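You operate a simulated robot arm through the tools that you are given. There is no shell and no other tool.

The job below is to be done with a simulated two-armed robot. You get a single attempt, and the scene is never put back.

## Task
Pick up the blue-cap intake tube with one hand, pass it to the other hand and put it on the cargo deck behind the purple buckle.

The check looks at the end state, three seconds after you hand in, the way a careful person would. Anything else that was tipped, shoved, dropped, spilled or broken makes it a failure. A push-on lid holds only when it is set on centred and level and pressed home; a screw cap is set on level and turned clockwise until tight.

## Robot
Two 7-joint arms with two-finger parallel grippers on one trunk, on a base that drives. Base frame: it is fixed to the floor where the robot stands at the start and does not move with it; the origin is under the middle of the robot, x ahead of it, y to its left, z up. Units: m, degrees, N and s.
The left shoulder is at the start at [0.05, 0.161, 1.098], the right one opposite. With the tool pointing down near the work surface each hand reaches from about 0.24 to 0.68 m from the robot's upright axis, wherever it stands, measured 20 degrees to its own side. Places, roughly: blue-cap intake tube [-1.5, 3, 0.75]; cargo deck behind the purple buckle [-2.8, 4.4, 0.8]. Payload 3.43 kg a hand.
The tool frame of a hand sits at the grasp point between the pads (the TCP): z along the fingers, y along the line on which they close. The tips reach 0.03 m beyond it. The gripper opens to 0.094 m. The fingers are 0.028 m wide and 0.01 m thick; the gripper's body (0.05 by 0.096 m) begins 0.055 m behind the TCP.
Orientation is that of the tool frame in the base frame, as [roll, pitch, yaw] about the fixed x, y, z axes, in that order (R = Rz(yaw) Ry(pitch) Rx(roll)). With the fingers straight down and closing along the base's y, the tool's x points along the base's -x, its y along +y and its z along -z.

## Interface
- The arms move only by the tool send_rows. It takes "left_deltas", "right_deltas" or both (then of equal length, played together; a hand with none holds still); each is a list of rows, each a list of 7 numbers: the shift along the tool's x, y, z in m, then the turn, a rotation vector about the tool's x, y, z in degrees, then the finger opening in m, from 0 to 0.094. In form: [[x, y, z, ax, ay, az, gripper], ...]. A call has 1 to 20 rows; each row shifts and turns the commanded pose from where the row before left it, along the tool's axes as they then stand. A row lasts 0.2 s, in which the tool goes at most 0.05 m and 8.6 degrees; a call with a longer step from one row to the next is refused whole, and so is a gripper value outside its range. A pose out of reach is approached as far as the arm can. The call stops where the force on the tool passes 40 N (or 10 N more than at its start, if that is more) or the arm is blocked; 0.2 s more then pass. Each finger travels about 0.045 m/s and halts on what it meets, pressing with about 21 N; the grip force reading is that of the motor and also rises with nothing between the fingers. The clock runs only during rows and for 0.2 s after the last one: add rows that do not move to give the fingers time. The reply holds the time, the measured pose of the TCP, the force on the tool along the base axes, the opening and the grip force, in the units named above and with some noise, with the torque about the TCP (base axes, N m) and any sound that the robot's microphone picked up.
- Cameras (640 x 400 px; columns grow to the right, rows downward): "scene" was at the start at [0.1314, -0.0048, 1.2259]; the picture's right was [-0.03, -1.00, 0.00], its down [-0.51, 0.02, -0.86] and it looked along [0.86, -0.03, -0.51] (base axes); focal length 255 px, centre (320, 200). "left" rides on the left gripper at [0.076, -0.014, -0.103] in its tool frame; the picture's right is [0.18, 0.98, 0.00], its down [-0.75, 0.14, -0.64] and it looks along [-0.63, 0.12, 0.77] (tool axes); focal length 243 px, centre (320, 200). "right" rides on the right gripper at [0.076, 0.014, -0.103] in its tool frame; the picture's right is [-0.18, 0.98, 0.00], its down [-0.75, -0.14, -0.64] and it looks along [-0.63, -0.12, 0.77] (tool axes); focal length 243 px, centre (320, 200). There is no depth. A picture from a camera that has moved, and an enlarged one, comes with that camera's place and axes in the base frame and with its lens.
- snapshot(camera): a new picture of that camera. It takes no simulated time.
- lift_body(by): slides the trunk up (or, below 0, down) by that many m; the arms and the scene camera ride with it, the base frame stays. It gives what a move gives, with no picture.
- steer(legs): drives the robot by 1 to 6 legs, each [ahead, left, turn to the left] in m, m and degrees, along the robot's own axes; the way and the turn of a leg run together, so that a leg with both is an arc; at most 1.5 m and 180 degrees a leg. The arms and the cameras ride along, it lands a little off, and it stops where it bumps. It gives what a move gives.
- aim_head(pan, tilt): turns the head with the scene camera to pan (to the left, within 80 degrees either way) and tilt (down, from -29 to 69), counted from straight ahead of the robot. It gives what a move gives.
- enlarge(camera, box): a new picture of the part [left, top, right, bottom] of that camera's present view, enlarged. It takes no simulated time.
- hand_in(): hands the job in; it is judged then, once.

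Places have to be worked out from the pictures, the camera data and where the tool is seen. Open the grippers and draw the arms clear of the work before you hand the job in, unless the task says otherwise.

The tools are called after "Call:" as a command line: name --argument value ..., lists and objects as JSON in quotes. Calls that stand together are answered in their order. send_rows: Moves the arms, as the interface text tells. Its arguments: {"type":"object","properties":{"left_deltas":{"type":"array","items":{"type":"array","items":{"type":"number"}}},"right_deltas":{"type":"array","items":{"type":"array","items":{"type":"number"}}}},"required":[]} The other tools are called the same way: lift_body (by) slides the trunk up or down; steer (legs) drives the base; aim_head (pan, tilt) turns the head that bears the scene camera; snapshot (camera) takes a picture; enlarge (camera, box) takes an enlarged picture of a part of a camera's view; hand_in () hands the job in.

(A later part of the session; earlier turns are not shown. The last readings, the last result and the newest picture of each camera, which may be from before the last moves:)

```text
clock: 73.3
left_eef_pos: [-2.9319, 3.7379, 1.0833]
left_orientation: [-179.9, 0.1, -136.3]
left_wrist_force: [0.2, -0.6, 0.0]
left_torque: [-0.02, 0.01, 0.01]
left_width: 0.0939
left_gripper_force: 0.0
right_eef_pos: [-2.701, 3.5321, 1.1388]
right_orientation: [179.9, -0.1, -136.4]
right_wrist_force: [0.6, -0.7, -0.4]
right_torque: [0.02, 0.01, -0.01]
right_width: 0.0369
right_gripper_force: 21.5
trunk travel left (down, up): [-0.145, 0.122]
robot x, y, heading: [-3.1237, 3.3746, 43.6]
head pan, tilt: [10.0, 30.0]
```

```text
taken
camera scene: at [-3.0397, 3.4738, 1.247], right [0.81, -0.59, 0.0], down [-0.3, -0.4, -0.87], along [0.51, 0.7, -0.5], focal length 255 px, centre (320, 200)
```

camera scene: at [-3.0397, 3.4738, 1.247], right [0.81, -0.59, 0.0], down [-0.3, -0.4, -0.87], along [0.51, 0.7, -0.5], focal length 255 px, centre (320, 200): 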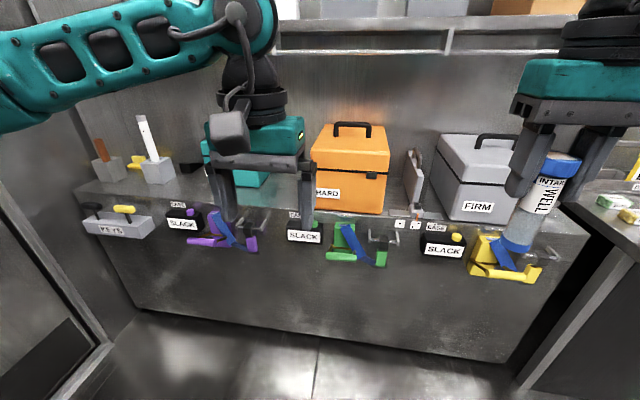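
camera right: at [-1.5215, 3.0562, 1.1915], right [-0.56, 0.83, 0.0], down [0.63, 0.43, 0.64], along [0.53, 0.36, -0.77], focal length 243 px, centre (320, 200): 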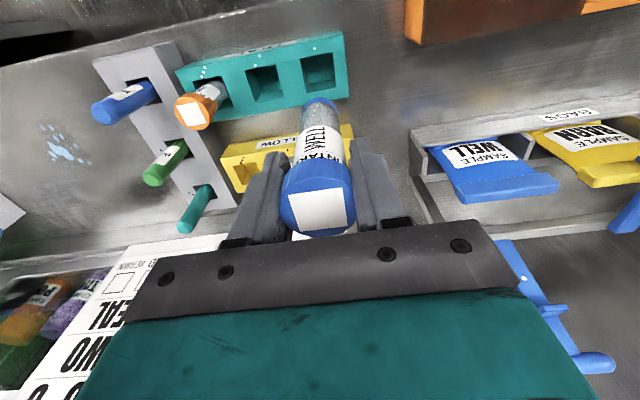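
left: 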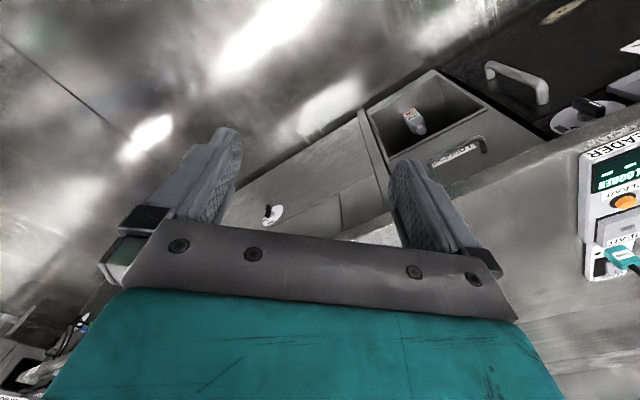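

The three decks are in view. I enlarge the purple-buckle region.

Call:
enlarge --camera "scene" --box '[80, 110, 320, 260]'

Call:
snapshot --camera "left"

```text
2.67 times, centred on (200, 185) of scene
camera zoom: at [-3.0397, 3.4738, 1.247], right [0.81, -0.59, 0.0], down [-0.3, -0.4, -0.87], along [0.51, 0.7, -0.5], focal length 680 px, centre (640, 240)
```

zoom: 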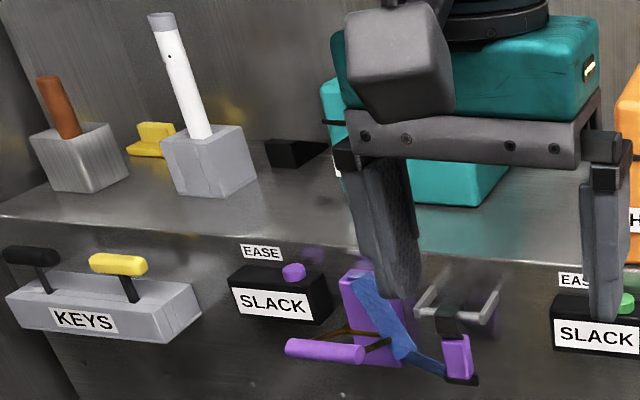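

```text
taken
camera left: at [-2.9771, 3.6748, 1.1859], right [-0.81, 0.58, 0.0], down [0.45, 0.62, 0.64], along [0.38, 0.52, -0.77], focal length 243 px, centre (320, 200)
```

left: 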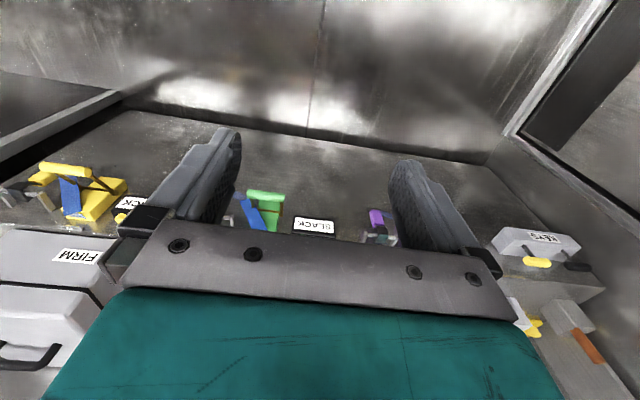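

The left hand blocks the view of the deck. I shift 0.3 m left so the deck shows between the arms.

Call:
steer --legs '[[0, 0.35, 0]]'

Call:
aim_head --pan 3 --tilt 35

Call:
snapshot --camera "scene"

```text
clock: 76.9
left_eef_pos: [-3.1765, 3.9922, 1.0835]
left_orientation: [-180.0, 0.0, -136.3]
left_wrist_force: [-0.6, -0.1, 0.0]
left_torque: [0.01, 0.03, 0.0]
left_width: 0.0938
left_gripper_force: 0.0
right_eef_pos: [-2.9438, 3.786, 1.1397]
right_orientation: [180.0, 0.1, -136.2]
right_wrist_force: [-0.4, 0.1, -1.0]
right_torque: [-0.03, 0.0, 0.01]
right_width: 0.0369
right_gripper_force: 20.4
trunk travel left (down, up): [-0.145, 0.122]
robot x, y, heading: [-3.368, 3.6284, 43.9]
head pan, tilt: [10.0, 30.0]
```

```text
clock: 77.6
left_eef_pos: [-3.1757, 3.9924, 1.0832]
left_orientation: [180.0, 0.1, -136.1]
left_wrist_force: [0.4, 0.0, 0.5]
left_torque: [0.0, -0.01, -0.03]
left_width: 0.094
left_gripper_force: 0.1
right_eef_pos: [-2.9434, 3.7874, 1.1389]
right_orientation: [179.9, 0.0, -136.1]
right_wrist_force: [-0.2, 0.6, -0.1]
right_torque: [0.03, -0.01, 0.01]
right_width: 0.0367
right_gripper_force: 21.0
trunk travel left (down, up): [-0.145, 0.122]
robot x, y, heading: [-3.3667, 3.6283, 43.9]
head pan, tilt: [3.0, 35.0]
```

```text
taken
camera scene: at [-3.2759, 3.719, 1.2393], right [0.73, -0.68, 0.0], down [-0.39, -0.42, -0.82], along [0.56, 0.6, -0.57], focal length 255 px, centre (320, 200)
```

scene: 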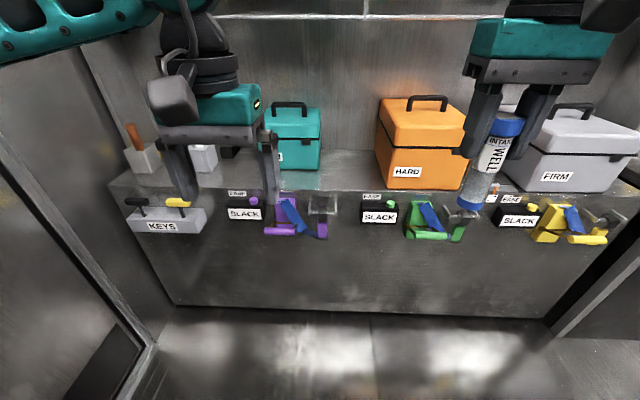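

Now the purple buckle shows at about (300,215) with the teal box behind it. I enlarge that part.

Call:
enlarge --camera "scene" --box '[190, 95, 390, 245]'

```text
2.67 times, centred on (290, 170) of scene
camera zoom: at [-3.2759, 3.719, 1.2393], right [0.73, -0.68, 0.0], down [-0.39, -0.42, -0.82], along [0.56, 0.6, -0.57], focal length 680 px, centre (400, 280)
```

zoom: 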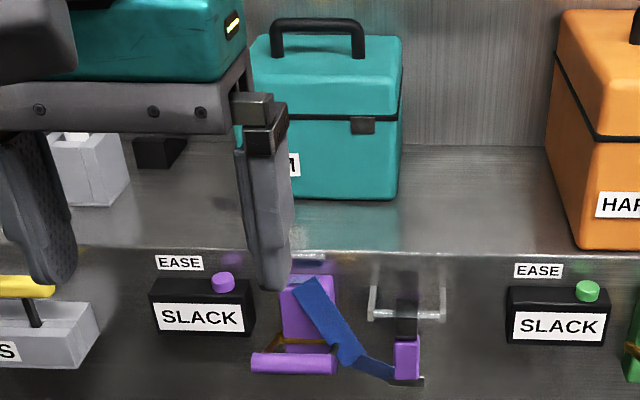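

The deck strip between bench edge and teal box (z≈0.77, about 0.15 m deep) behind the purple buckle is where the tube should go, near (-2.81, 4.39). For the handover I turn both hands 90° counter-clockwise (seen from above) here in free air, so the left can come in from the side with its camera up.

Call:
send_rows --left_deltas '[[0, 0, 0, 0, 0, -8.2, 0.094], [0, 0, 0, 0, 0, -8.2, 0.094], [0, 0, 0, 0, 0, -8.2, 0.094], [0, 0, 0, 0, 0, -8.2, 0.094], [0, 0, 0, 0, 0, -8.2, 0.094], [0, 0, 0, 0, 0, -8.2, 0.094], [0, 0, 0, 0, 0, -8.2, 0.094], [0, 0, 0, 0, 0, -8.2, 0.094], [0, 0, 0, 0, 0, -8.2, 0.094], [0, 0, 0, 0, 0, -8.2, 0.094], [0, 0, 0, 0, 0, -8, 0.094], [0, 0, 0, 0, 0, 0, 0.094]]' --right_deltas '[[0, 0, 0, 0, 0, -8.2, 0.02], [0, 0, 0, 0, 0, -8.2, 0.02], [0, 0, 0, 0, 0, -8.2, 0.02], [0, 0, 0, 0, 0, -8.2, 0.02], [0, 0, 0, 0, 0, -8.2, 0.02], [0, 0, 0, 0, 0, -8.2, 0.02], [0, 0, 0, 0, 0, -8.2, 0.02], [0, 0, 0, 0, 0, -8.2, 0.02], [0, 0, 0, 0, 0, -8.2, 0.02], [0, 0, 0, 0, 0, -8.2, 0.02], [0, 0, 0, 0, 0, -8, 0.02], [0, 0, 0, 0, 0, 0, 0.02]]'

Call:
aim_head --pan 0 --tilt 25

Call:
snapshot --camera "scene"

```text
clock: 80.2
left_eef_pos: [-3.1758, 3.9921, 1.0828]
left_orientation: [-180.0, 0.1, -46.1]
left_wrist_force: [-0.3, 0.6, 0.4]
left_torque: [0.0, -0.05, -0.02]
left_width: 0.094
left_gripper_force: 0.0
right_eef_pos: [-3.0781, 3.7615, 1.1105]
right_orientation: [179.9, 0.1, -46.3]
right_wrist_force: [0.1, 0.5, 0.0]
right_torque: [0.02, 0.0, -0.01]
right_width: 0.0367
right_gripper_force: 20.8
right hand out of reach, approached as far as the arm can: row 7, 8, 9, 10, 11
trunk travel left (down, up): [-0.145, 0.122]
robot x, y, heading: [-3.367, 3.6323, 43.7]
head pan, tilt: [3.0, 35.0]
```

```text
clock: 80.9
left_eef_pos: [-3.1745, 3.9932, 1.0836]
left_orientation: [180.0, 0.1, -46.0]
left_wrist_force: [-0.1, 0.0, -1.6]
left_torque: [-0.02, 0.0, -0.02]
left_width: 0.0937
left_gripper_force: 0.0
right_eef_pos: [-3.0786, 3.762, 1.1101]
right_orientation: [-179.9, 0.2, -46.3]
right_wrist_force: [-0.3, -0.1, 0.2]
right_torque: [-0.02, 0.01, 0.0]
right_width: 0.037
right_gripper_force: 20.8
trunk travel left (down, up): [-0.145, 0.122]
robot x, y, heading: [-3.3641, 3.6318, 43.9]
head pan, tilt: [0.0, 25.0]
```

```text
taken
camera scene: at [-3.2696, 3.7185, 1.255], right [0.69, -0.72, 0.0], down [-0.31, -0.29, -0.91], along [0.65, 0.63, -0.42], focal length 255 px, centre (320, 200)
```

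scene: 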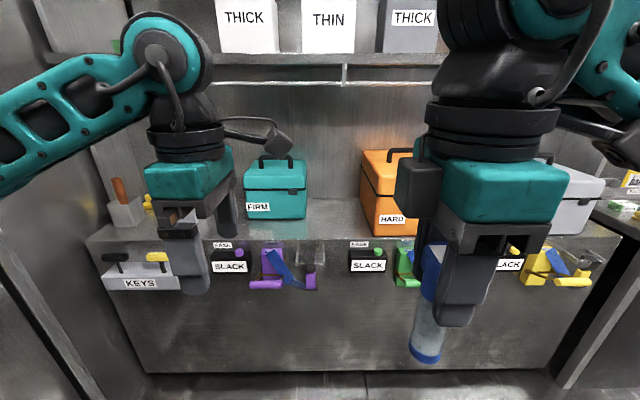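

The left wrist turned fine, but the right could not keep its place with that yaw. The standard right orientation also works for the handover, so I turn the right hand back, and tilt the left hand 75° so it points to the robot's right, 15° below level.

Call:
send_rows --right_deltas '[[0, 0, 0, 0, 0, 8.2, 0.02], [0, 0, 0, 0, 0, 8.2, 0.02], [0, 0, 0, 0, 0, 8.2, 0.02], [0, 0, 0, 0, 0, 8.2, 0.02], [0, 0, 0, 0, 0, 8.2, 0.02], [0, 0, 0, 0, 0, 8.2, 0.02], [0, 0, 0, 0, 0, 8.2, 0.02], [0, 0, 0, 0, 0, 8.2, 0.02], [0, 0, 0, 0, 0, 8.2, 0.02], [0, 0, 0, 0, 0, 8.2, 0.02], [0, 0, 0, 0, 0, 8, 0.02], [0, 0, 0, 0, 0, 0, 0.02], [0, 0, 0, 0, 0, 0, 0.02]]'

```text
clock: 83.7
left_eef_pos: [-3.1742, 3.9926, 1.0836]
left_orientation: [-180.0, -0.1, -46.2]
left_wrist_force: [0.3, 0.0, 0.7]
left_torque: [0.0, -0.02, -0.03]
left_width: 0.094
left_gripper_force: 0.0
right_eef_pos: [-3.0781, 3.7616, 1.1115]
right_orientation: [180.0, 0.0, -136.3]
right_wrist_force: [0.2, -0.9, -0.9]
right_torque: [0.01, 0.01, -0.02]
right_width: 0.037
right_gripper_force: 21.0
trunk travel left (down, up): [-0.145, 0.122]
robot x, y, heading: [-3.3648, 3.6306, 43.7]
head pan, tilt: [0.0, 25.0]
```

The right hand is back in standard orientation near the body. Now I tilt the left hand by 75° about its y so that its fingers point to my right.

Call:
send_rows --left_deltas '[[0, 0, 0, 0, 8.3, 0, 0.094], [0, 0, 0, 0, 8.3, 0, 0.094], [0, 0, 0, 0, 8.3, 0, 0.094], [0, 0, 0, 0, 8.4, 0, 0.094], [0, 0, 0, 0, 8.4, 0, 0.094], [0, 0, 0, 0, 8.4, 0, 0.094], [0, 0, 0, 0, 8.3, 0, 0.094], [0, 0, 0, 0, 8.3, 0, 0.094], [0, 0, 0, 0, 8.3, 0, 0.094], [0, 0, 0, 0, 0, 0, 0.094], [0, 0, 0, 0, 0, 0, 0.094]]'

Call:
snapshot --camera "scene"

```text
clock: 86.1
left_eef_pos: [-3.175, 3.9904, 1.0841]
left_orientation: [-179.8, -75.2, -46.2]
left_wrist_force: [-0.6, -0.4, -0.5]
left_torque: [-0.01, 0.06, 0.03]
left_width: 0.0941
left_gripper_force: 0.0
right_eef_pos: [-3.0782, 3.7611, 1.1114]
right_orientation: [180.0, 0.0, -136.2]
right_wrist_force: [-0.4, 0.5, -0.6]
right_torque: [0.02, 0.03, 0.0]
right_width: 0.0368
right_gripper_force: 21.2
trunk travel left (down, up): [-0.145, 0.122]
robot x, y, heading: [-3.3662, 3.6295, 43.6]
head pan, tilt: [0.0, 25.0]
```

```text
taken
camera scene: at [-3.2696, 3.7185, 1.255], right [0.69, -0.72, 0.0], down [-0.31, -0.29, -0.91], along [0.65, 0.63, -0.42], focal length 255 px, centre (320, 200)
```

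scene: 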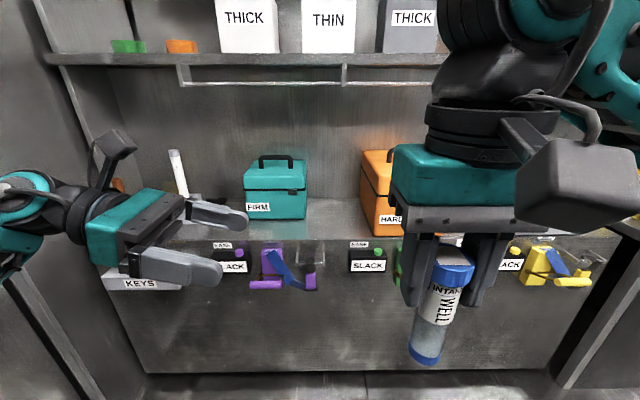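

The left hand now points to my right with its camera on top. I bring the right hand with the tube forward to the same distance as the left hand, a bit higher.

Call:
send_rows --right_deltas '[[-0.03, 0, -0.01, 0, 0, 0, 0.02], [-0.03, 0, -0.01, 0, 0, 0, 0.02], [-0.03, 0, -0.01, 0, 0, 0, 0.02], [-0.01, 0, 0, 0, 0, 0, 0.02], [0, 0, 0, 0, 0, 0, 0.02], [0, 0, 0, 0, 0, 0, 0.02]]'

Call:
snapshot --camera "left"

Call:
snapshot --camera "scene"

```text
clock: 87.5
left_eef_pos: [-3.1748, 3.9913, 1.0847]
left_orientation: [-179.8, -75.0, -46.2]
left_wrist_force: [0.4, -0.1, -0.4]
left_torque: [0.0, 0.04, -0.02]
left_width: 0.0938
left_gripper_force: 0.1
right_eef_pos: [-3.0056, 3.8304, 1.1388]
right_orientation: [-180.0, -0.1, -136.1]
right_wrist_force: [-0.7, -0.1, -0.3]
right_torque: [-0.04, 0.01, 0.0]
right_width: 0.0367
right_gripper_force: 21.0
trunk travel left (down, up): [-0.145, 0.122]
robot x, y, heading: [-3.3646, 3.6292, 44.0]
head pan, tilt: [0.0, 25.0]
```

```text
taken
camera left: at [-3.22, 4.0583, 1.1842], right [-0.68, -0.72, 0.18], down [-0.67, 0.49, -0.56], along [0.32, -0.5, -0.81], focal length 243 px, centre (320, 200)
```

left: 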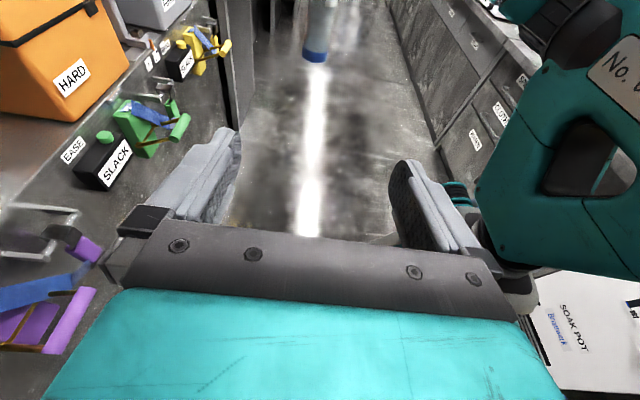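

```text
taken
camera scene: at [-3.2696, 3.7185, 1.255], right [0.69, -0.72, 0.0], down [-0.31, -0.29, -0.91], along [0.65, 0.63, -0.42], focal length 255 px, centre (320, 200)
```

scene: 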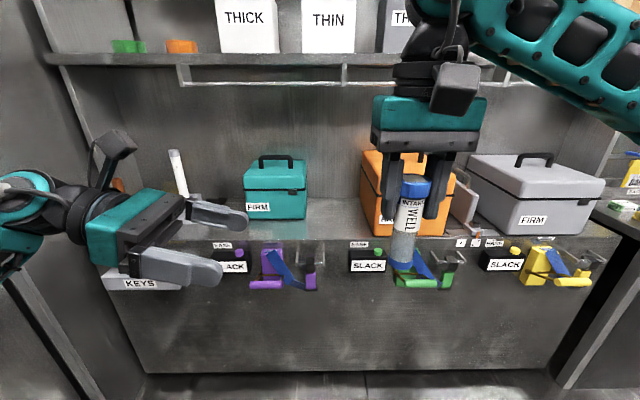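

The left camera sees the tube's bottom centred ahead. I bring the left hand in by 0.14 m toward it, 9 mm lower, and check.

Call:
send_rows --left_deltas '[[0.0069, -0.0024, 0.0344, 0, 0, 0, 0.094], [0.0069, -0.0024, 0.0344, 0, 0, 0, 0.094], [0.0069, -0.0024, 0.0344, 0, 0, 0, 0.094], [0.0069, -0.0023, 0.0344, 0, 0, 0, 0.094], [0, 0, 0, 0, 0, 0, 0.094], [0, 0, 0, 0, 0, 0, 0.094]]'

Call:
snapshot --camera "left"

Call:
snapshot --camera "scene"

```text
clock: 88.9
left_eef_pos: [-3.0701, 3.8956, 1.0747]
left_orientation: [-179.8, -75.0, -46.3]
left_wrist_force: [-0.1, 0.3, 0.4]
left_torque: [0.02, 0.0, -0.02]
left_width: 0.0939
left_gripper_force: 0.1
right_eef_pos: [-3.0049, 3.8304, 1.1407]
right_orientation: [179.9, 0.0, -136.2]
right_wrist_force: [0.4, -0.4, -0.6]
right_torque: [0.0, -0.02, 0.03]
right_width: 0.0372
right_gripper_force: 21.1
trunk travel left (down, up): [-0.145, 0.122]
robot x, y, heading: [-3.3691, 3.6279, 43.7]
head pan, tilt: [0.0, 25.0]
```

```text
taken
camera left: at [-3.1145, 3.963, 1.1749], right [-0.68, -0.72, 0.18], down [-0.67, 0.49, -0.56], along [0.32, -0.5, -0.81], focal length 243 px, centre (320, 200)
```

left: 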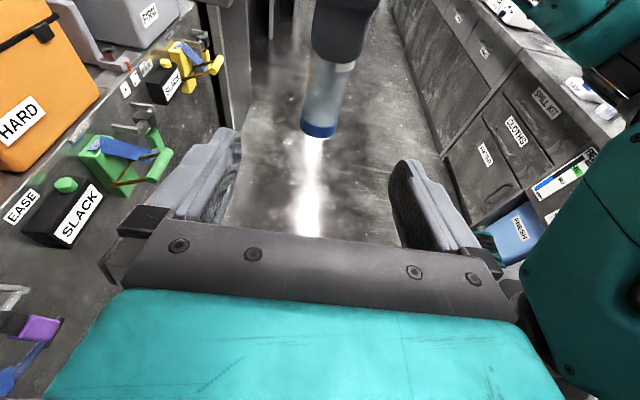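

```text
taken
camera scene: at [-3.2696, 3.7185, 1.255], right [0.69, -0.72, 0.0], down [-0.31, -0.29, -0.91], along [0.65, 0.63, -0.42], focal length 255 px, centre (320, 200)
```

scene: 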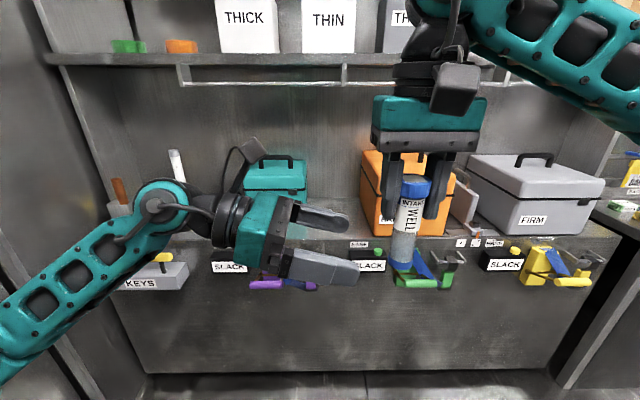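

The left hand is 0.09 m short of the tube, well aligned. I go the rest of the way in, fingers still open.

Call:
send_rows --left_deltas '[[0.0078, 0, 0.029, 0, 0, 0, 0.094], [0.0078, 0, 0.029, 0, 0, 0, 0.094], [0.0075, 0, 0.028, 0, 0, 0, 0.094], [0, 0, 0, 0, 0, 0, 0.094], [0, 0, 0, 0, 0, 0, 0.094]]'

Call:
snapshot --camera "left"

Call:
enlarge --camera "scene" --box '[260, 80, 500, 300]'

Call:
snapshot --camera "right"

```text
clock: 90.1
left_eef_pos: [-3.0103, 3.8335, 1.0759]
left_orientation: [-179.8, -74.9, -46.2]
left_wrist_force: [-0.1, 0.4, 0.2]
left_torque: [-0.01, 0.0, -0.02]
left_width: 0.0939
left_gripper_force: 0.1
right_eef_pos: [-3.0055, 3.8302, 1.1393]
right_orientation: [180.0, 0.0, -136.1]
right_wrist_force: [0.1, -0.3, -0.8]
right_torque: [0.0, -0.01, -0.04]
right_width: 0.0368
right_gripper_force: 21.5
trunk travel left (down, up): [-0.145, 0.122]
robot x, y, heading: [-3.3666, 3.6326, 43.7]
head pan, tilt: [0.0, 25.0]
```

```text
taken
camera left: at [-3.0546, 3.8997, 1.1743], right [-0.68, -0.72, 0.18], down [-0.67, 0.49, -0.56], along [0.32, -0.5, -0.81], focal length 243 px, centre (320, 200)
```

left: 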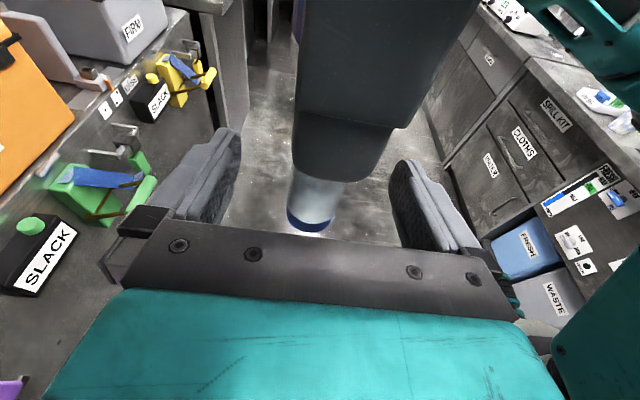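

```text
1.82 times, centred on (380, 190) of scene
camera zoom: at [-3.2696, 3.7185, 1.255], right [0.69, -0.72, 0.0], down [-0.31, -0.29, -0.91], along [0.65, 0.63, -0.42], focal length 463 px, centre (211, 218)
```

zoom: 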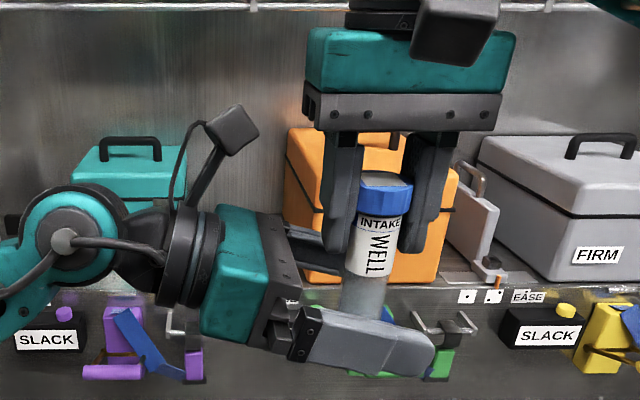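

```text
taken
camera right: at [-3.0697, 3.7887, 1.2414], right [-0.55, 0.84, 0.0], down [0.64, 0.42, 0.64], along [0.54, 0.35, -0.77], focal length 243 px, centre (320, 200)
```

right: 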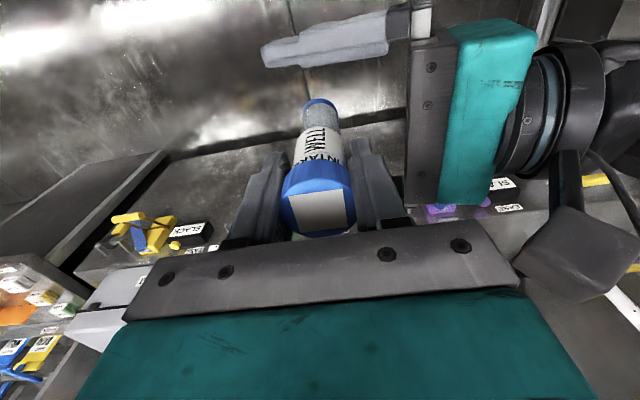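

The tube stands between the left fingers, clear of the right hand. I close the left gripper while the right keeps holding.

Call:
send_rows --left_deltas '[[0, 0, 0, 0, 0, 0, 0.07], [0, 0, 0, 0, 0, 0, 0.05], [0, 0, 0, 0, 0, 0, 0.03], [0, 0, 0, 0, 0, 0, 0.015], [0, 0, 0, 0, 0, 0, 0.015], [0, 0, 0, 0, 0, 0, 0.015], [0, 0, 0, 0, 0, 0, 0.015]]'

Call:
snapshot --camera "left"

Call:
enlarge --camera "scene" --box '[260, 80, 500, 300]'

```text
clock: 91.7
left_eef_pos: [-3.0107, 3.8345, 1.0748]
left_orientation: [-179.9, -75.0, -46.2]
left_wrist_force: [8.2, 4.5, -0.5]
left_torque: [-0.09, 0.16, 0.09]
left_width: 0.033
left_gripper_force: 21.4
right_eef_pos: [-3.0053, 3.8307, 1.1392]
right_orientation: [180.0, -0.1, -136.2]
right_wrist_force: [-7.8, -4.7, 0.1]
right_torque: [-0.26, 0.27, -0.03]
right_width: 0.0368
right_gripper_force: 20.7
trunk travel left (down, up): [-0.145, 0.122]
robot x, y, heading: [-3.3641, 3.6257, 43.8]
head pan, tilt: [0.0, 25.0]
```

```text
taken
camera left: at [-3.0546, 3.9005, 1.1742], right [-0.67, -0.72, 0.18], down [-0.67, 0.49, -0.56], along [0.32, -0.5, -0.81], focal length 243 px, centre (320, 200)
```

left: 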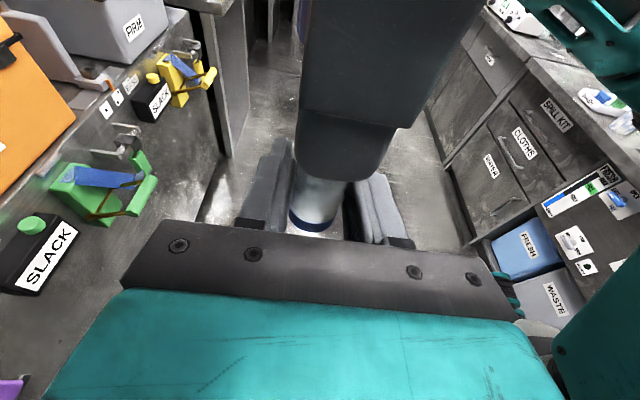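

```text
1.82 times, centred on (380, 190) of scene
camera zoom: at [-3.2696, 3.7185, 1.255], right [0.69, -0.72, 0.0], down [-0.31, -0.29, -0.91], along [0.65, 0.63, -0.42], focal length 463 px, centre (211, 218)
```

zoom: 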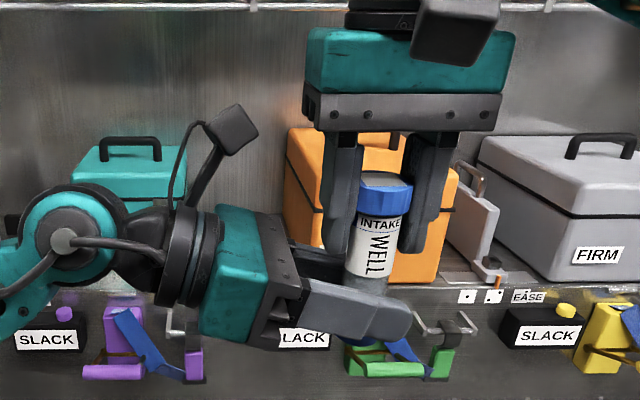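

The left hand holds the body with 21 N; about 9 N of side load shows between the hands (the left wants to go forward). I ease the left hand forward 2 mm to relax it before releasing.

Call:
send_rows --left_deltas '[[0, -0.002, 0, 0, 0, 0, 0.015], [0, 0, 0, 0, 0, 0, 0.015]]'

```text
clock: 92.3
left_eef_pos: [-3.0091, 3.834, 1.0748]
left_orientation: [-180.0, -75.1, -46.4]
left_wrist_force: [1.0, 2.0, 0.9]
left_torque: [-0.08, -0.01, 0.04]
left_width: 0.0331
left_gripper_force: 20.9
right_eef_pos: [-3.0053, 3.8305, 1.1403]
right_orientation: [-180.0, 0.1, -136.2]
right_wrist_force: [-0.6, -1.4, -0.9]
right_torque: [-0.06, 0.08, -0.01]
right_width: 0.0368
right_gripper_force: 20.7
trunk travel left (down, up): [-0.145, 0.122]
robot x, y, heading: [-3.3669, 3.627, 43.9]
head pan, tilt: [0.0, 25.0]
```

The load is nearly zero. I open the right gripper a little (to 55 mm) and look.

Call:
send_rows --left_deltas '[[0, 0, 0, 0, 0, 0, 0.015], [0, 0, 0, 0, 0, 0, 0.015], [0, 0, 0, 0, 0, 0, 0.015], [0, 0, 0, 0, 0, 0, 0.015]]' --right_deltas '[[0, 0, 0, 0, 0, 0, 0.045], [0, 0, 0, 0, 0, 0, 0.055], [0, 0, 0, 0, 0, 0, 0.055], [0, 0, 0, 0, 0, 0, 0.055]]'

Call:
enlarge --camera "scene" --box '[260, 80, 500, 300]'

Call:
snapshot --camera "right"

```text
clock: 93.3
left_eef_pos: [-3.0096, 3.8336, 1.0742]
left_orientation: [-179.8, -75.0, -46.3]
left_wrist_force: [0.6, -0.1, 0.6]
left_torque: [-0.03, 0.0, -0.01]
left_width: 0.033
left_gripper_force: 21.1
right_eef_pos: [-3.006, 3.8311, 1.1399]
right_orientation: [-180.0, -0.1, -136.2]
right_wrist_force: [-0.4, -0.9, -0.3]
right_torque: [-0.04, 0.01, 0.02]
right_width: 0.0548
right_gripper_force: 0.0
trunk travel left (down, up): [-0.145, 0.122]
robot x, y, heading: [-3.3643, 3.6296, 43.8]
head pan, tilt: [0.0, 25.0]
```

```text
1.82 times, centred on (380, 190) of scene
camera zoom: at [-3.2696, 3.7185, 1.255], right [0.69, -0.72, 0.0], down [-0.31, -0.29, -0.91], along [0.65, 0.63, -0.42], focal length 463 px, centre (211, 218)
```

zoom: 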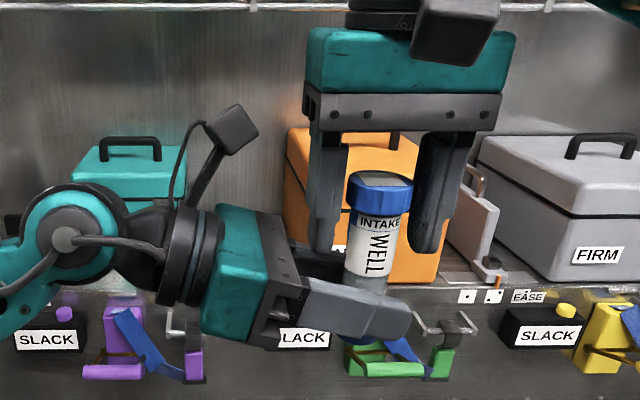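

```text
taken
camera right: at [-3.0697, 3.7887, 1.2414], right [-0.55, 0.84, 0.0], down [0.64, 0.42, 0.64], along [0.54, 0.35, -0.77], focal length 243 px, centre (320, 200)
```

right: 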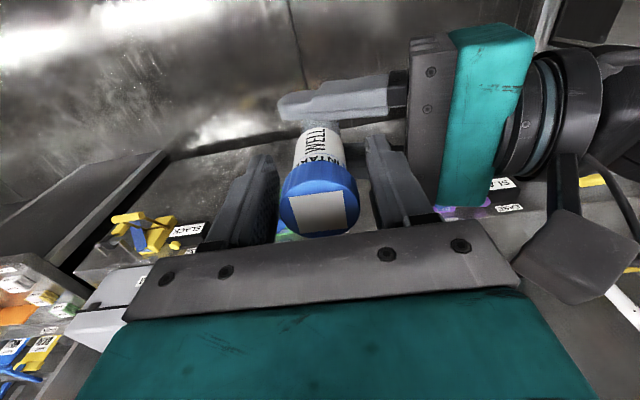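

The tube now stands firmly in the left hand alone, the right fingers being clear of the cap. I lift the right hand straight up and away to the right.

Call:
send_rows --right_deltas '[[0, 0, -0.015, 0, 0, 0, 0.055], [0, 0, -0.025, 0, 0, 0, 0.055], [0, 0, -0.025, 0, 0, 0, 0.055], [0, 0, -0.025, 0, 0, 0, 0.055], [0, 0, -0.02, 0, 0, 0, 0.055], [0, -0.04, 0, 0, 0, 0, 0.055], [0, -0.04, 0, 0, 0, 0, 0.055], [0, -0.04, 0, 0, 0, 0, 0.055], [0, -0.03, 0, 0, 0, 0, 0.055], [0, 0, 0, 0, 0, 0, 0.055]]'

Call:
snapshot --camera "scene"

Call:
snapshot --camera "left"

```text
clock: 95.5
left_eef_pos: [-3.0083, 3.8337, 1.0743]
left_orientation: [-179.8, -75.0, -46.3]
left_wrist_force: [-0.1, -0.3, 0.3]
left_torque: [-0.02, 0.02, -0.01]
left_width: 0.0328
left_gripper_force: 21.4
right_eef_pos: [-2.9003, 3.7215, 1.2509]
right_orientation: [179.9, 0.0, -136.3]
right_wrist_force: [-0.4, 0.1, -0.2]
right_torque: [0.02, -0.02, 0.02]
right_width: 0.0551
right_gripper_force: 0.0
trunk travel left (down, up): [-0.145, 0.122]
robot x, y, heading: [-3.3605, 3.6253, 43.9]
head pan, tilt: [0.0, 25.0]
```

```text
taken
camera scene: at [-3.2697, 3.7186, 1.255], right [0.69, -0.72, 0.0], down [-0.31, -0.29, -0.91], along [0.65, 0.63, -0.42], focal length 255 px, centre (320, 200)
```

scene: 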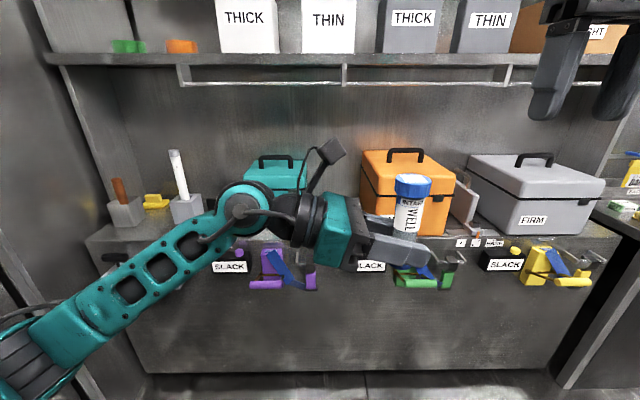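

```text
taken
camera left: at [-3.0533, 3.9014, 1.174], right [-0.68, -0.72, 0.18], down [-0.67, 0.49, -0.56], along [0.32, -0.5, -0.81], focal length 243 px, centre (320, 200)
```

left: 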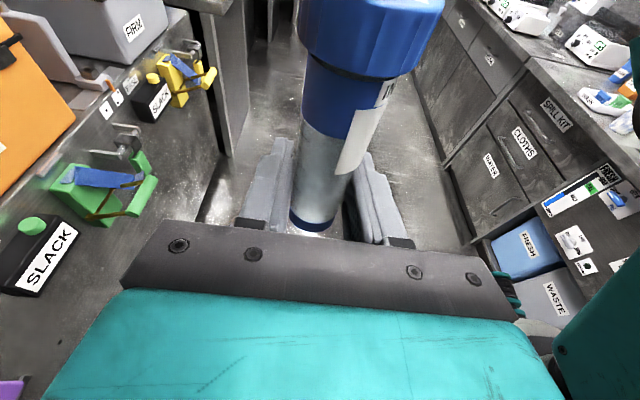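

The handover is done and the tube is upright in the left hand. I test turning the left hand a further 45° counter-clockwise about the vertical (tube staying upright), so that it will point obliquely into the bench.

Call:
send_rows --left_deltas '[[0, 0, 0, 7.245, 0, -1.94, 0.015], [0, 0, 0, 7.245, 0, -1.94, 0.015], [0, 0, 0, 7.245, 0, -1.94, 0.015], [0, 0, 0, 7.245, 0, -1.94, 0.015], [0, 0, 0, 7.245, 0, -1.94, 0.015], [0, 0, 0, 7.245, 0, -1.94, 0.015], [0, 0, 0, 0, 0, 0, 0.015]]'

Call:
snapshot --camera "scene"

```text
clock: 97.1
left_eef_pos: [-3.0087, 3.8343, 1.0757]
left_orientation: [-179.7, -75.1, -1.3]
left_wrist_force: [0.4, 0.0, -1.1]
left_torque: [-0.01, 0.0, -0.01]
left_width: 0.033
left_gripper_force: 21.3
right_eef_pos: [-2.8999, 3.7201, 1.25]
right_orientation: [180.0, 0.0, -136.2]
right_wrist_force: [-0.5, -0.1, 0.1]
right_torque: [-0.01, 0.01, 0.0]
right_width: 0.055
right_gripper_force: 0.1
trunk travel left (down, up): [-0.145, 0.122]
robot x, y, heading: [-3.3676, 3.6288, 43.7]
head pan, tilt: [0.0, 25.0]
```

```text
taken
camera scene: at [-3.2696, 3.7183, 1.255], right [0.69, -0.72, 0.0], down [-0.31, -0.29, -0.91], along [0.65, 0.63, -0.42], focal length 255 px, centre (320, 200)
```

scene: 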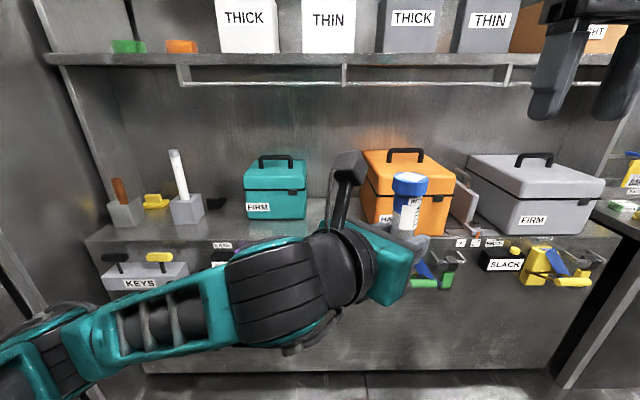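

The wrist manages it. With the deck in clear view I enlarge it to fix the deck height and the teal box's front edge.

Call:
enlarge --camera "scene" --box '[170, 140, 340, 246]'

```text
3.76 times, centred on (255, 193) of scene
camera zoom: at [-3.2696, 3.7183, 1.255], right [0.69, -0.72, 0.0], down [-0.31, -0.29, -0.91], along [0.65, 0.63, -0.42], focal length 960 px, centre (565, 226)
```

zoom: 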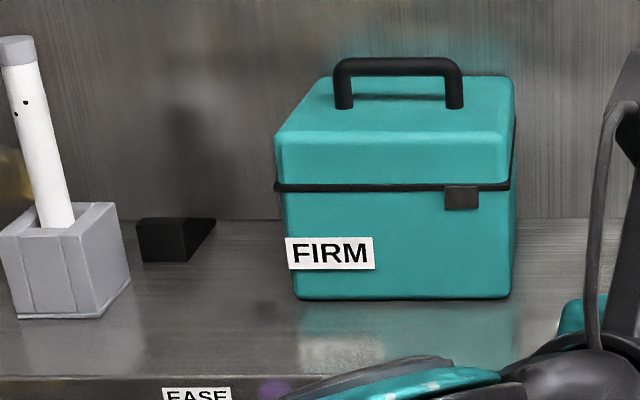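

To pin down the deck height I raise the trunk by 0.12 m and view the same spot, a clean vertical baseline.

Call:
lift_body --by 0.12

Call:
enlarge --camera "scene" --box '[170, 170, 340, 276]'

Call:
snapshot --camera "scene"

```text
clock: 98.6
left_eef_pos: [-3.0087, 3.8339, 1.1954]
left_orientation: [-179.9, -75.1, -1.2]
left_wrist_force: [-0.1, 0.5, -0.9]
left_torque: [0.01, 0.02, 0.0]
left_width: 0.0332
left_gripper_force: 21.1
right_eef_pos: [-2.9013, 3.7219, 1.3705]
right_orientation: [180.0, -0.1, -136.3]
right_wrist_force: [-0.5, -0.1, 0.4]
right_torque: [-0.03, -0.01, -0.02]
right_width: 0.0549
right_gripper_force: 0.0
trunk travel left (down, up): [-0.265, 0.002]
robot x, y, heading: [-3.3706, 3.633, 43.7]
head pan, tilt: [0.0, 25.0]
```

```text
3.76 times, centred on (255, 223) of scene
camera zoom: at [-3.2695, 3.7186, 1.375], right [0.69, -0.72, 0.0], down [-0.31, -0.29, -0.91], along [0.65, 0.63, -0.42], focal length 960 px, centre (565, 113)
```

zoom: 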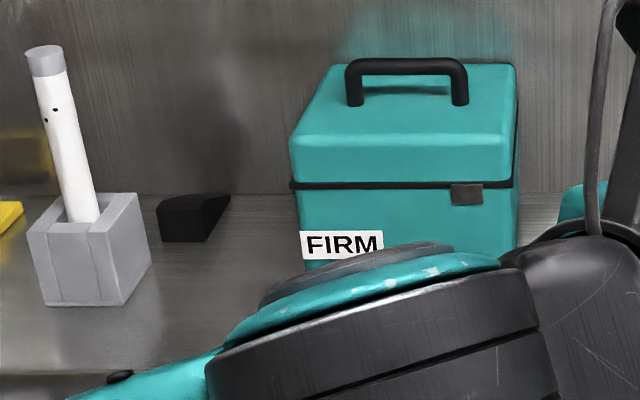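

```text
taken
camera scene: at [-3.2695, 3.7186, 1.375], right [0.69, -0.72, 0.0], down [-0.31, -0.29, -0.91], along [0.65, 0.63, -0.42], focal length 255 px, centre (320, 200)
```

scene: 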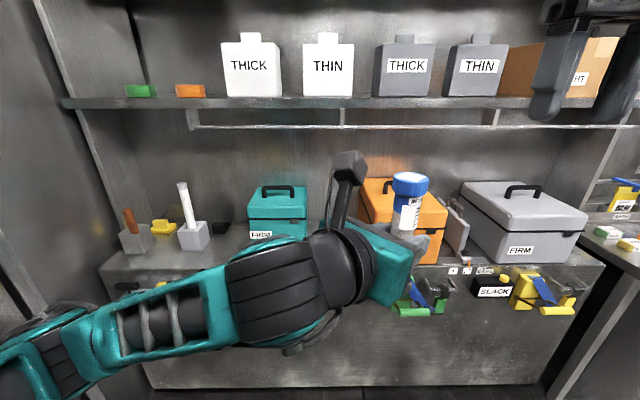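

The vertical baseline gives deck z≈0.775, bench edge 0.71 m and teal box front 0.86 m ahead of the camera – so the strip middle behind the purple buckle is near (-2.815, 4.37). Before moving I check where the left elbow is.

Call:
aim_head --pan 45 --tilt 40

Call:
snapshot --camera "scene"

```text
clock: 99.8
left_eef_pos: [-3.0085, 3.8343, 1.1956]
left_orientation: [-179.9, -75.2, -1.1]
left_wrist_force: [0.1, -0.5, -0.7]
left_torque: [0.0, -0.02, 0.01]
left_width: 0.0329
left_gripper_force: 21.1
right_eef_pos: [-2.9004, 3.7216, 1.3709]
right_orientation: [-179.9, 0.0, -136.2]
right_wrist_force: [-0.7, -0.1, -0.3]
right_torque: [-0.02, 0.0, 0.0]
right_width: 0.055
right_gripper_force: 0.1
trunk travel left (down, up): [-0.265, 0.002]
robot x, y, heading: [-3.369, 3.6315, 43.9]
head pan, tilt: [45.0, 40.0]
```

```text
taken
camera scene: at [-3.3342, 3.7397, 1.3517], right [1.0, -0.02, 0.0], down [-0.01, -0.64, -0.77], along [0.02, 0.77, -0.64], focal length 255 px, centre (320, 200)
```

scene: 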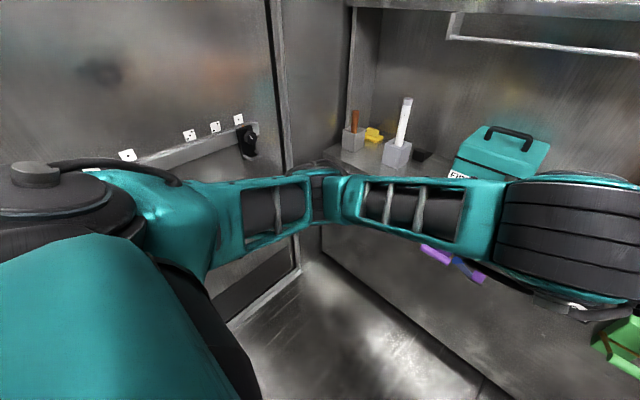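

The elbow hangs out to the front-left, about 0.13 m below the hand. I keep the trunk high so it stays up, and pose the arm here in open space first: the left hand goes 0.255 m left and 0.14 m forward.

Call:
send_rows --left_deltas '[[-0.0027, -0.0348, -0.01, 0, 0, 0, 0.015], [-0.0027, -0.0348, -0.01, 0, 0, 0, 0.015], [-0.0027, -0.0348, -0.01, 0, 0, 0, 0.015], [-0.0027, -0.0348, -0.01, 0, 0, 0, 0.015], [-0.0027, -0.0348, -0.01, 0, 0, 0, 0.015], [-0.0027, -0.0348, -0.01, 0, 0, 0, 0.015], [-0.0027, -0.0348, -0.01, 0, 0, 0, 0.015], [-0.0027, -0.0348, -0.01, 0, 0, 0, 0.015], [0, 0, 0, 0, 0, 0, 0.015], [0, 0, 0, 0, 0, 0, 0.015]]'

Call:
snapshot --camera "scene"

```text
clock: 102.0
left_eef_pos: [-3.0859, 4.1139, 1.1949]
left_orientation: [-180.0, -75.1, -1.2]
left_wrist_force: [-0.8, -0.4, -0.9]
left_torque: [0.0, 0.0, -0.02]
left_width: 0.0328
left_gripper_force: 21.1
right_eef_pos: [-2.901, 3.7232, 1.3711]
right_orientation: [180.0, -0.1, -136.2]
right_wrist_force: [0.0, -0.4, 0.0]
right_torque: [0.01, -0.01, -0.04]
right_width: 0.0549
right_gripper_force: 0.0
trunk travel left (down, up): [-0.265, 0.002]
robot x, y, heading: [-3.3665, 3.6284, 43.7]
head pan, tilt: [45.0, 40.0]
```

```text
taken
camera scene: at [-3.3344, 3.7399, 1.3517], right [1.0, -0.02, 0.0], down [-0.01, -0.64, -0.77], along [0.02, 0.77, -0.64], focal length 255 px, centre (320, 200)
```

scene: 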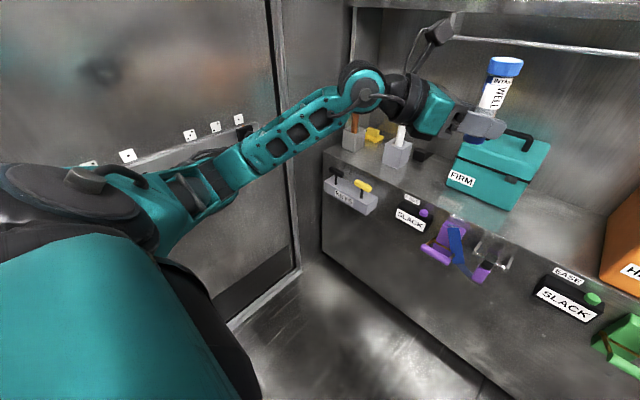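

The arm posture looks clean. Still in open space in front of the bench I lower the hand by about 0.29 m to test the reach.

Call:
send_rows --left_deltas '[[-0.035, 0, 0.0094, 0, 0, 0, 0.015], [-0.035, 0, 0.0094, 0, 0, 0, 0.015], [-0.035, 0, 0.0094, 0, 0, 0, 0.015], [-0.035, 0, 0.0094, 0, 0, 0, 0.015], [-0.035, 0, 0.0094, 0, 0, 0, 0.015], [-0.035, 0, 0.0094, 0, 0, 0, 0.015], [-0.035, 0, 0.0094, 0, 0, 0, 0.015], [-0.035, 0, 0.0094, 0, 0, 0, 0.015], [0, 0, 0, 0, 0, 0, 0.015], [0, 0, 0, 0, 0, 0, 0.015]]'

Call:
snapshot --camera "scene"

Call:
snapshot --camera "left"

```text
clock: 104.2
left_eef_pos: [-3.0849, 4.1144, 0.9059]
left_orientation: [180.0, -75.2, -1.1]
left_wrist_force: [0.5, 0.3, -0.9]
left_torque: [0.04, 0.02, -0.01]
left_width: 0.0329
left_gripper_force: 21.1
right_eef_pos: [-2.901, 3.7228, 1.3712]
right_orientation: [-180.0, 0.0, -136.3]
right_wrist_force: [-0.4, 0.7, 0.4]
right_torque: [-0.03, 0.01, -0.03]
right_width: 0.0552
right_gripper_force: 0.1
trunk travel left (down, up): [-0.265, 0.002]
robot x, y, heading: [-3.3651, 3.6265, 43.7]
head pan, tilt: [45.0, 40.0]
```

```text
taken
camera scene: at [-3.3343, 3.7398, 1.3517], right [1.0, -0.02, 0.0], down [-0.01, -0.64, -0.77], along [0.02, 0.77, -0.64], focal length 255 px, centre (320, 200)
```

scene: 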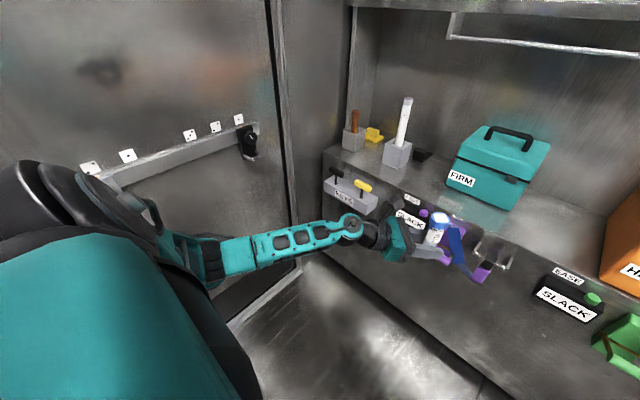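

```text
taken
camera left: at [-3.1648, 4.1302, 1.0051], right [0.03, -0.98, 0.18], down [-0.82, -0.13, -0.56], along [0.58, -0.13, -0.81], focal length 243 px, centre (320, 200)
```

left: 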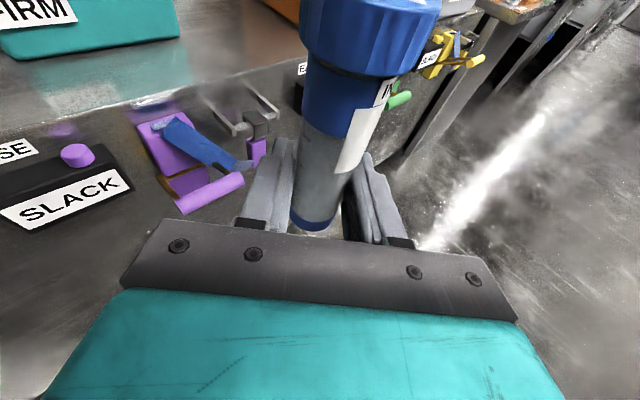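

Reach is fine at this height. The shelf's front edge (about 0.73 m ahead of the camera, z≈1.31) would come close to the raised right hand when I drive in, so I first draw the right hand back and a bit down.

Call:
send_rows --right_deltas '[[0.03, 0, 0.02, 0, 0, 0, 0.055], [0.03, 0, 0.03, 0, 0, 0, 0.055], [0.03, 0, 0.03, 0, 0, 0, 0.055], [0.03, 0, 0.03, 0, 0, 0, 0.055], [0, 0, 0, 0, 0, 0, 0.055], [0, 0, 0, 0, 0, 0, 0.055]]'

Call:
aim_head --pan 15 --tilt 35

Call:
snapshot --camera "scene"

```text
clock: 105.6
left_eef_pos: [-3.086, 4.1127, 0.9064]
left_orientation: [-179.9, -75.1, -1.1]
left_wrist_force: [-0.5, -0.3, -0.6]
left_torque: [0.0, 0.0, -0.01]
left_width: 0.0328
left_gripper_force: 21.3
right_eef_pos: [-2.9844, 3.6388, 1.2607]
right_orientation: [-180.0, 0.0, -136.4]
right_wrist_force: [0.2, 0.2, -0.1]
right_torque: [0.0, 0.0, 0.03]
right_width: 0.055
right_gripper_force: 0.1
trunk travel left (down, up): [-0.265, 0.002]
robot x, y, heading: [-3.3608, 3.63, 43.8]
head pan, tilt: [45.0, 40.0]
```

```text
clock: 106.5
left_eef_pos: [-3.0862, 4.1139, 0.9054]
left_orientation: [-179.9, -75.1, -1.3]
left_wrist_force: [-0.1, 0.4, -0.2]
left_torque: [0.01, 0.0, 0.01]
left_width: 0.0324
left_gripper_force: 20.9
right_eef_pos: [-2.9859, 3.6391, 1.2595]
right_orientation: [-180.0, 0.0, -136.1]
right_wrist_force: [-0.5, -0.4, 0.4]
right_torque: [-0.02, -0.01, -0.01]
right_width: 0.0552
right_gripper_force: 0.1
trunk travel left (down, up): [-0.265, 0.002]
robot x, y, heading: [-3.3621, 3.6275, 44.1]
head pan, tilt: [15.0, 35.0]
```

```text
taken
camera scene: at [-3.2906, 3.7302, 1.3593], right [0.86, -0.52, 0.0], down [-0.3, -0.49, -0.82], along [0.42, 0.7, -0.57], focal length 255 px, centre (320, 200)
```

scene: 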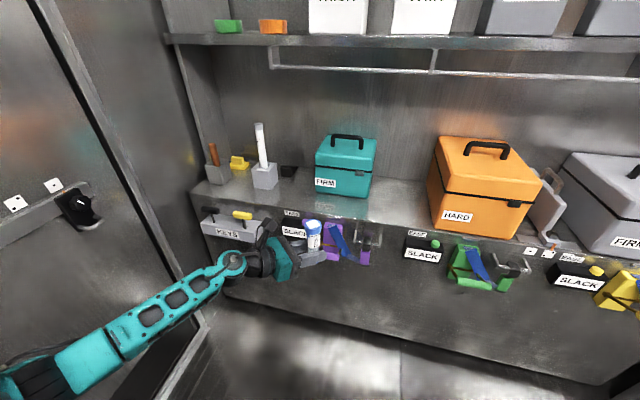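

The view is clear: the empty strip between purple buckle and teal box lies straight ahead of the tube. I drive ahead 0.30 m with the tube bottom about 0.1 m above deck level.

Call:
steer --legs '[[0.3, 0, 0]]'

Call:
snapshot --camera "scene"

Call:
snapshot --camera "left"

```text
clock: 108.5
left_eef_pos: [-2.8733, 4.3213, 0.9046]
left_orientation: [-180.0, -75.0, -1.0]
left_wrist_force: [0.3, 0.1, -0.1]
left_torque: [-0.03, 0.02, 0.0]
left_width: 0.0324
left_gripper_force: 20.8
right_eef_pos: [-2.7692, 3.8475, 1.2601]
right_orientation: [180.0, 0.0, -136.1]
right_wrist_force: [-0.3, 0.7, 0.5]
right_torque: [-0.01, 0.02, -0.01]
right_width: 0.0549
right_gripper_force: 0.1
trunk travel left (down, up): [-0.265, 0.002]
robot x, y, heading: [-3.1511, 3.8401, 43.8]
head pan, tilt: [15.0, 35.0]
```

```text
taken
camera scene: at [-3.0751, 3.9374, 1.3592], right [0.86, -0.52, 0.0], down [-0.3, -0.49, -0.82], along [0.42, 0.7, -0.57], focal length 255 px, centre (320, 200)
```

scene: 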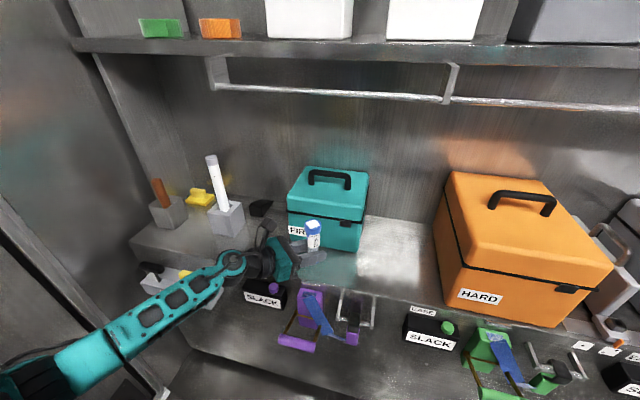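

```text
taken
camera left: at [-2.9504, 4.3377, 1.005], right [0.03, -0.98, 0.18], down [-0.82, -0.13, -0.56], along [0.58, -0.13, -0.81], focal length 243 px, centre (320, 200)
```

left: 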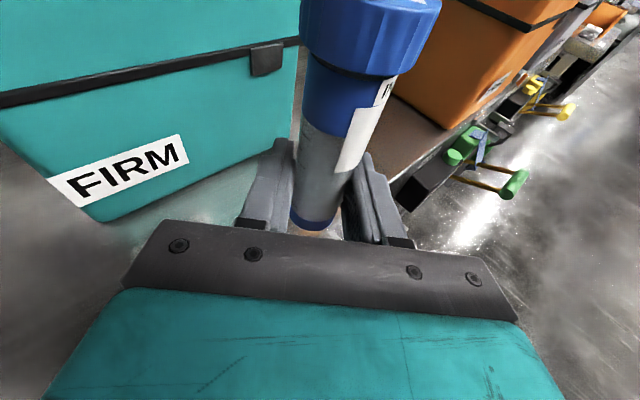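

The tube is now about over the bench's front edge. I enlarge the scene view to measure the remaining way to the strip's middle.

Call:
enlarge --camera "scene" --box '[220, 160, 412, 280]'

```text
3.33 times, centred on (316, 220) of scene
camera zoom: at [-3.0751, 3.9374, 1.3592], right [0.86, -0.52, 0.0], down [-0.3, -0.49, -0.82], along [0.42, 0.7, -0.57], focal length 850 px, centre (333, 133)
```

zoom: 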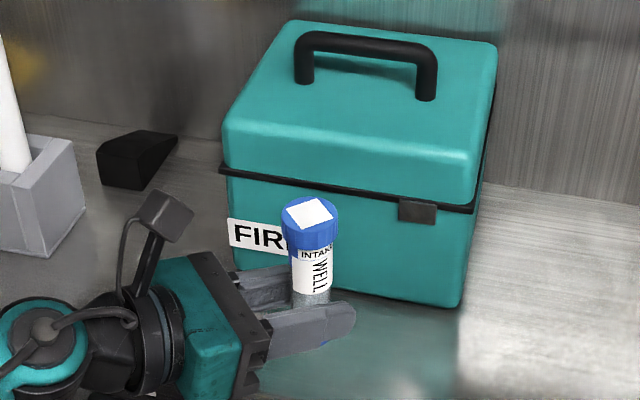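

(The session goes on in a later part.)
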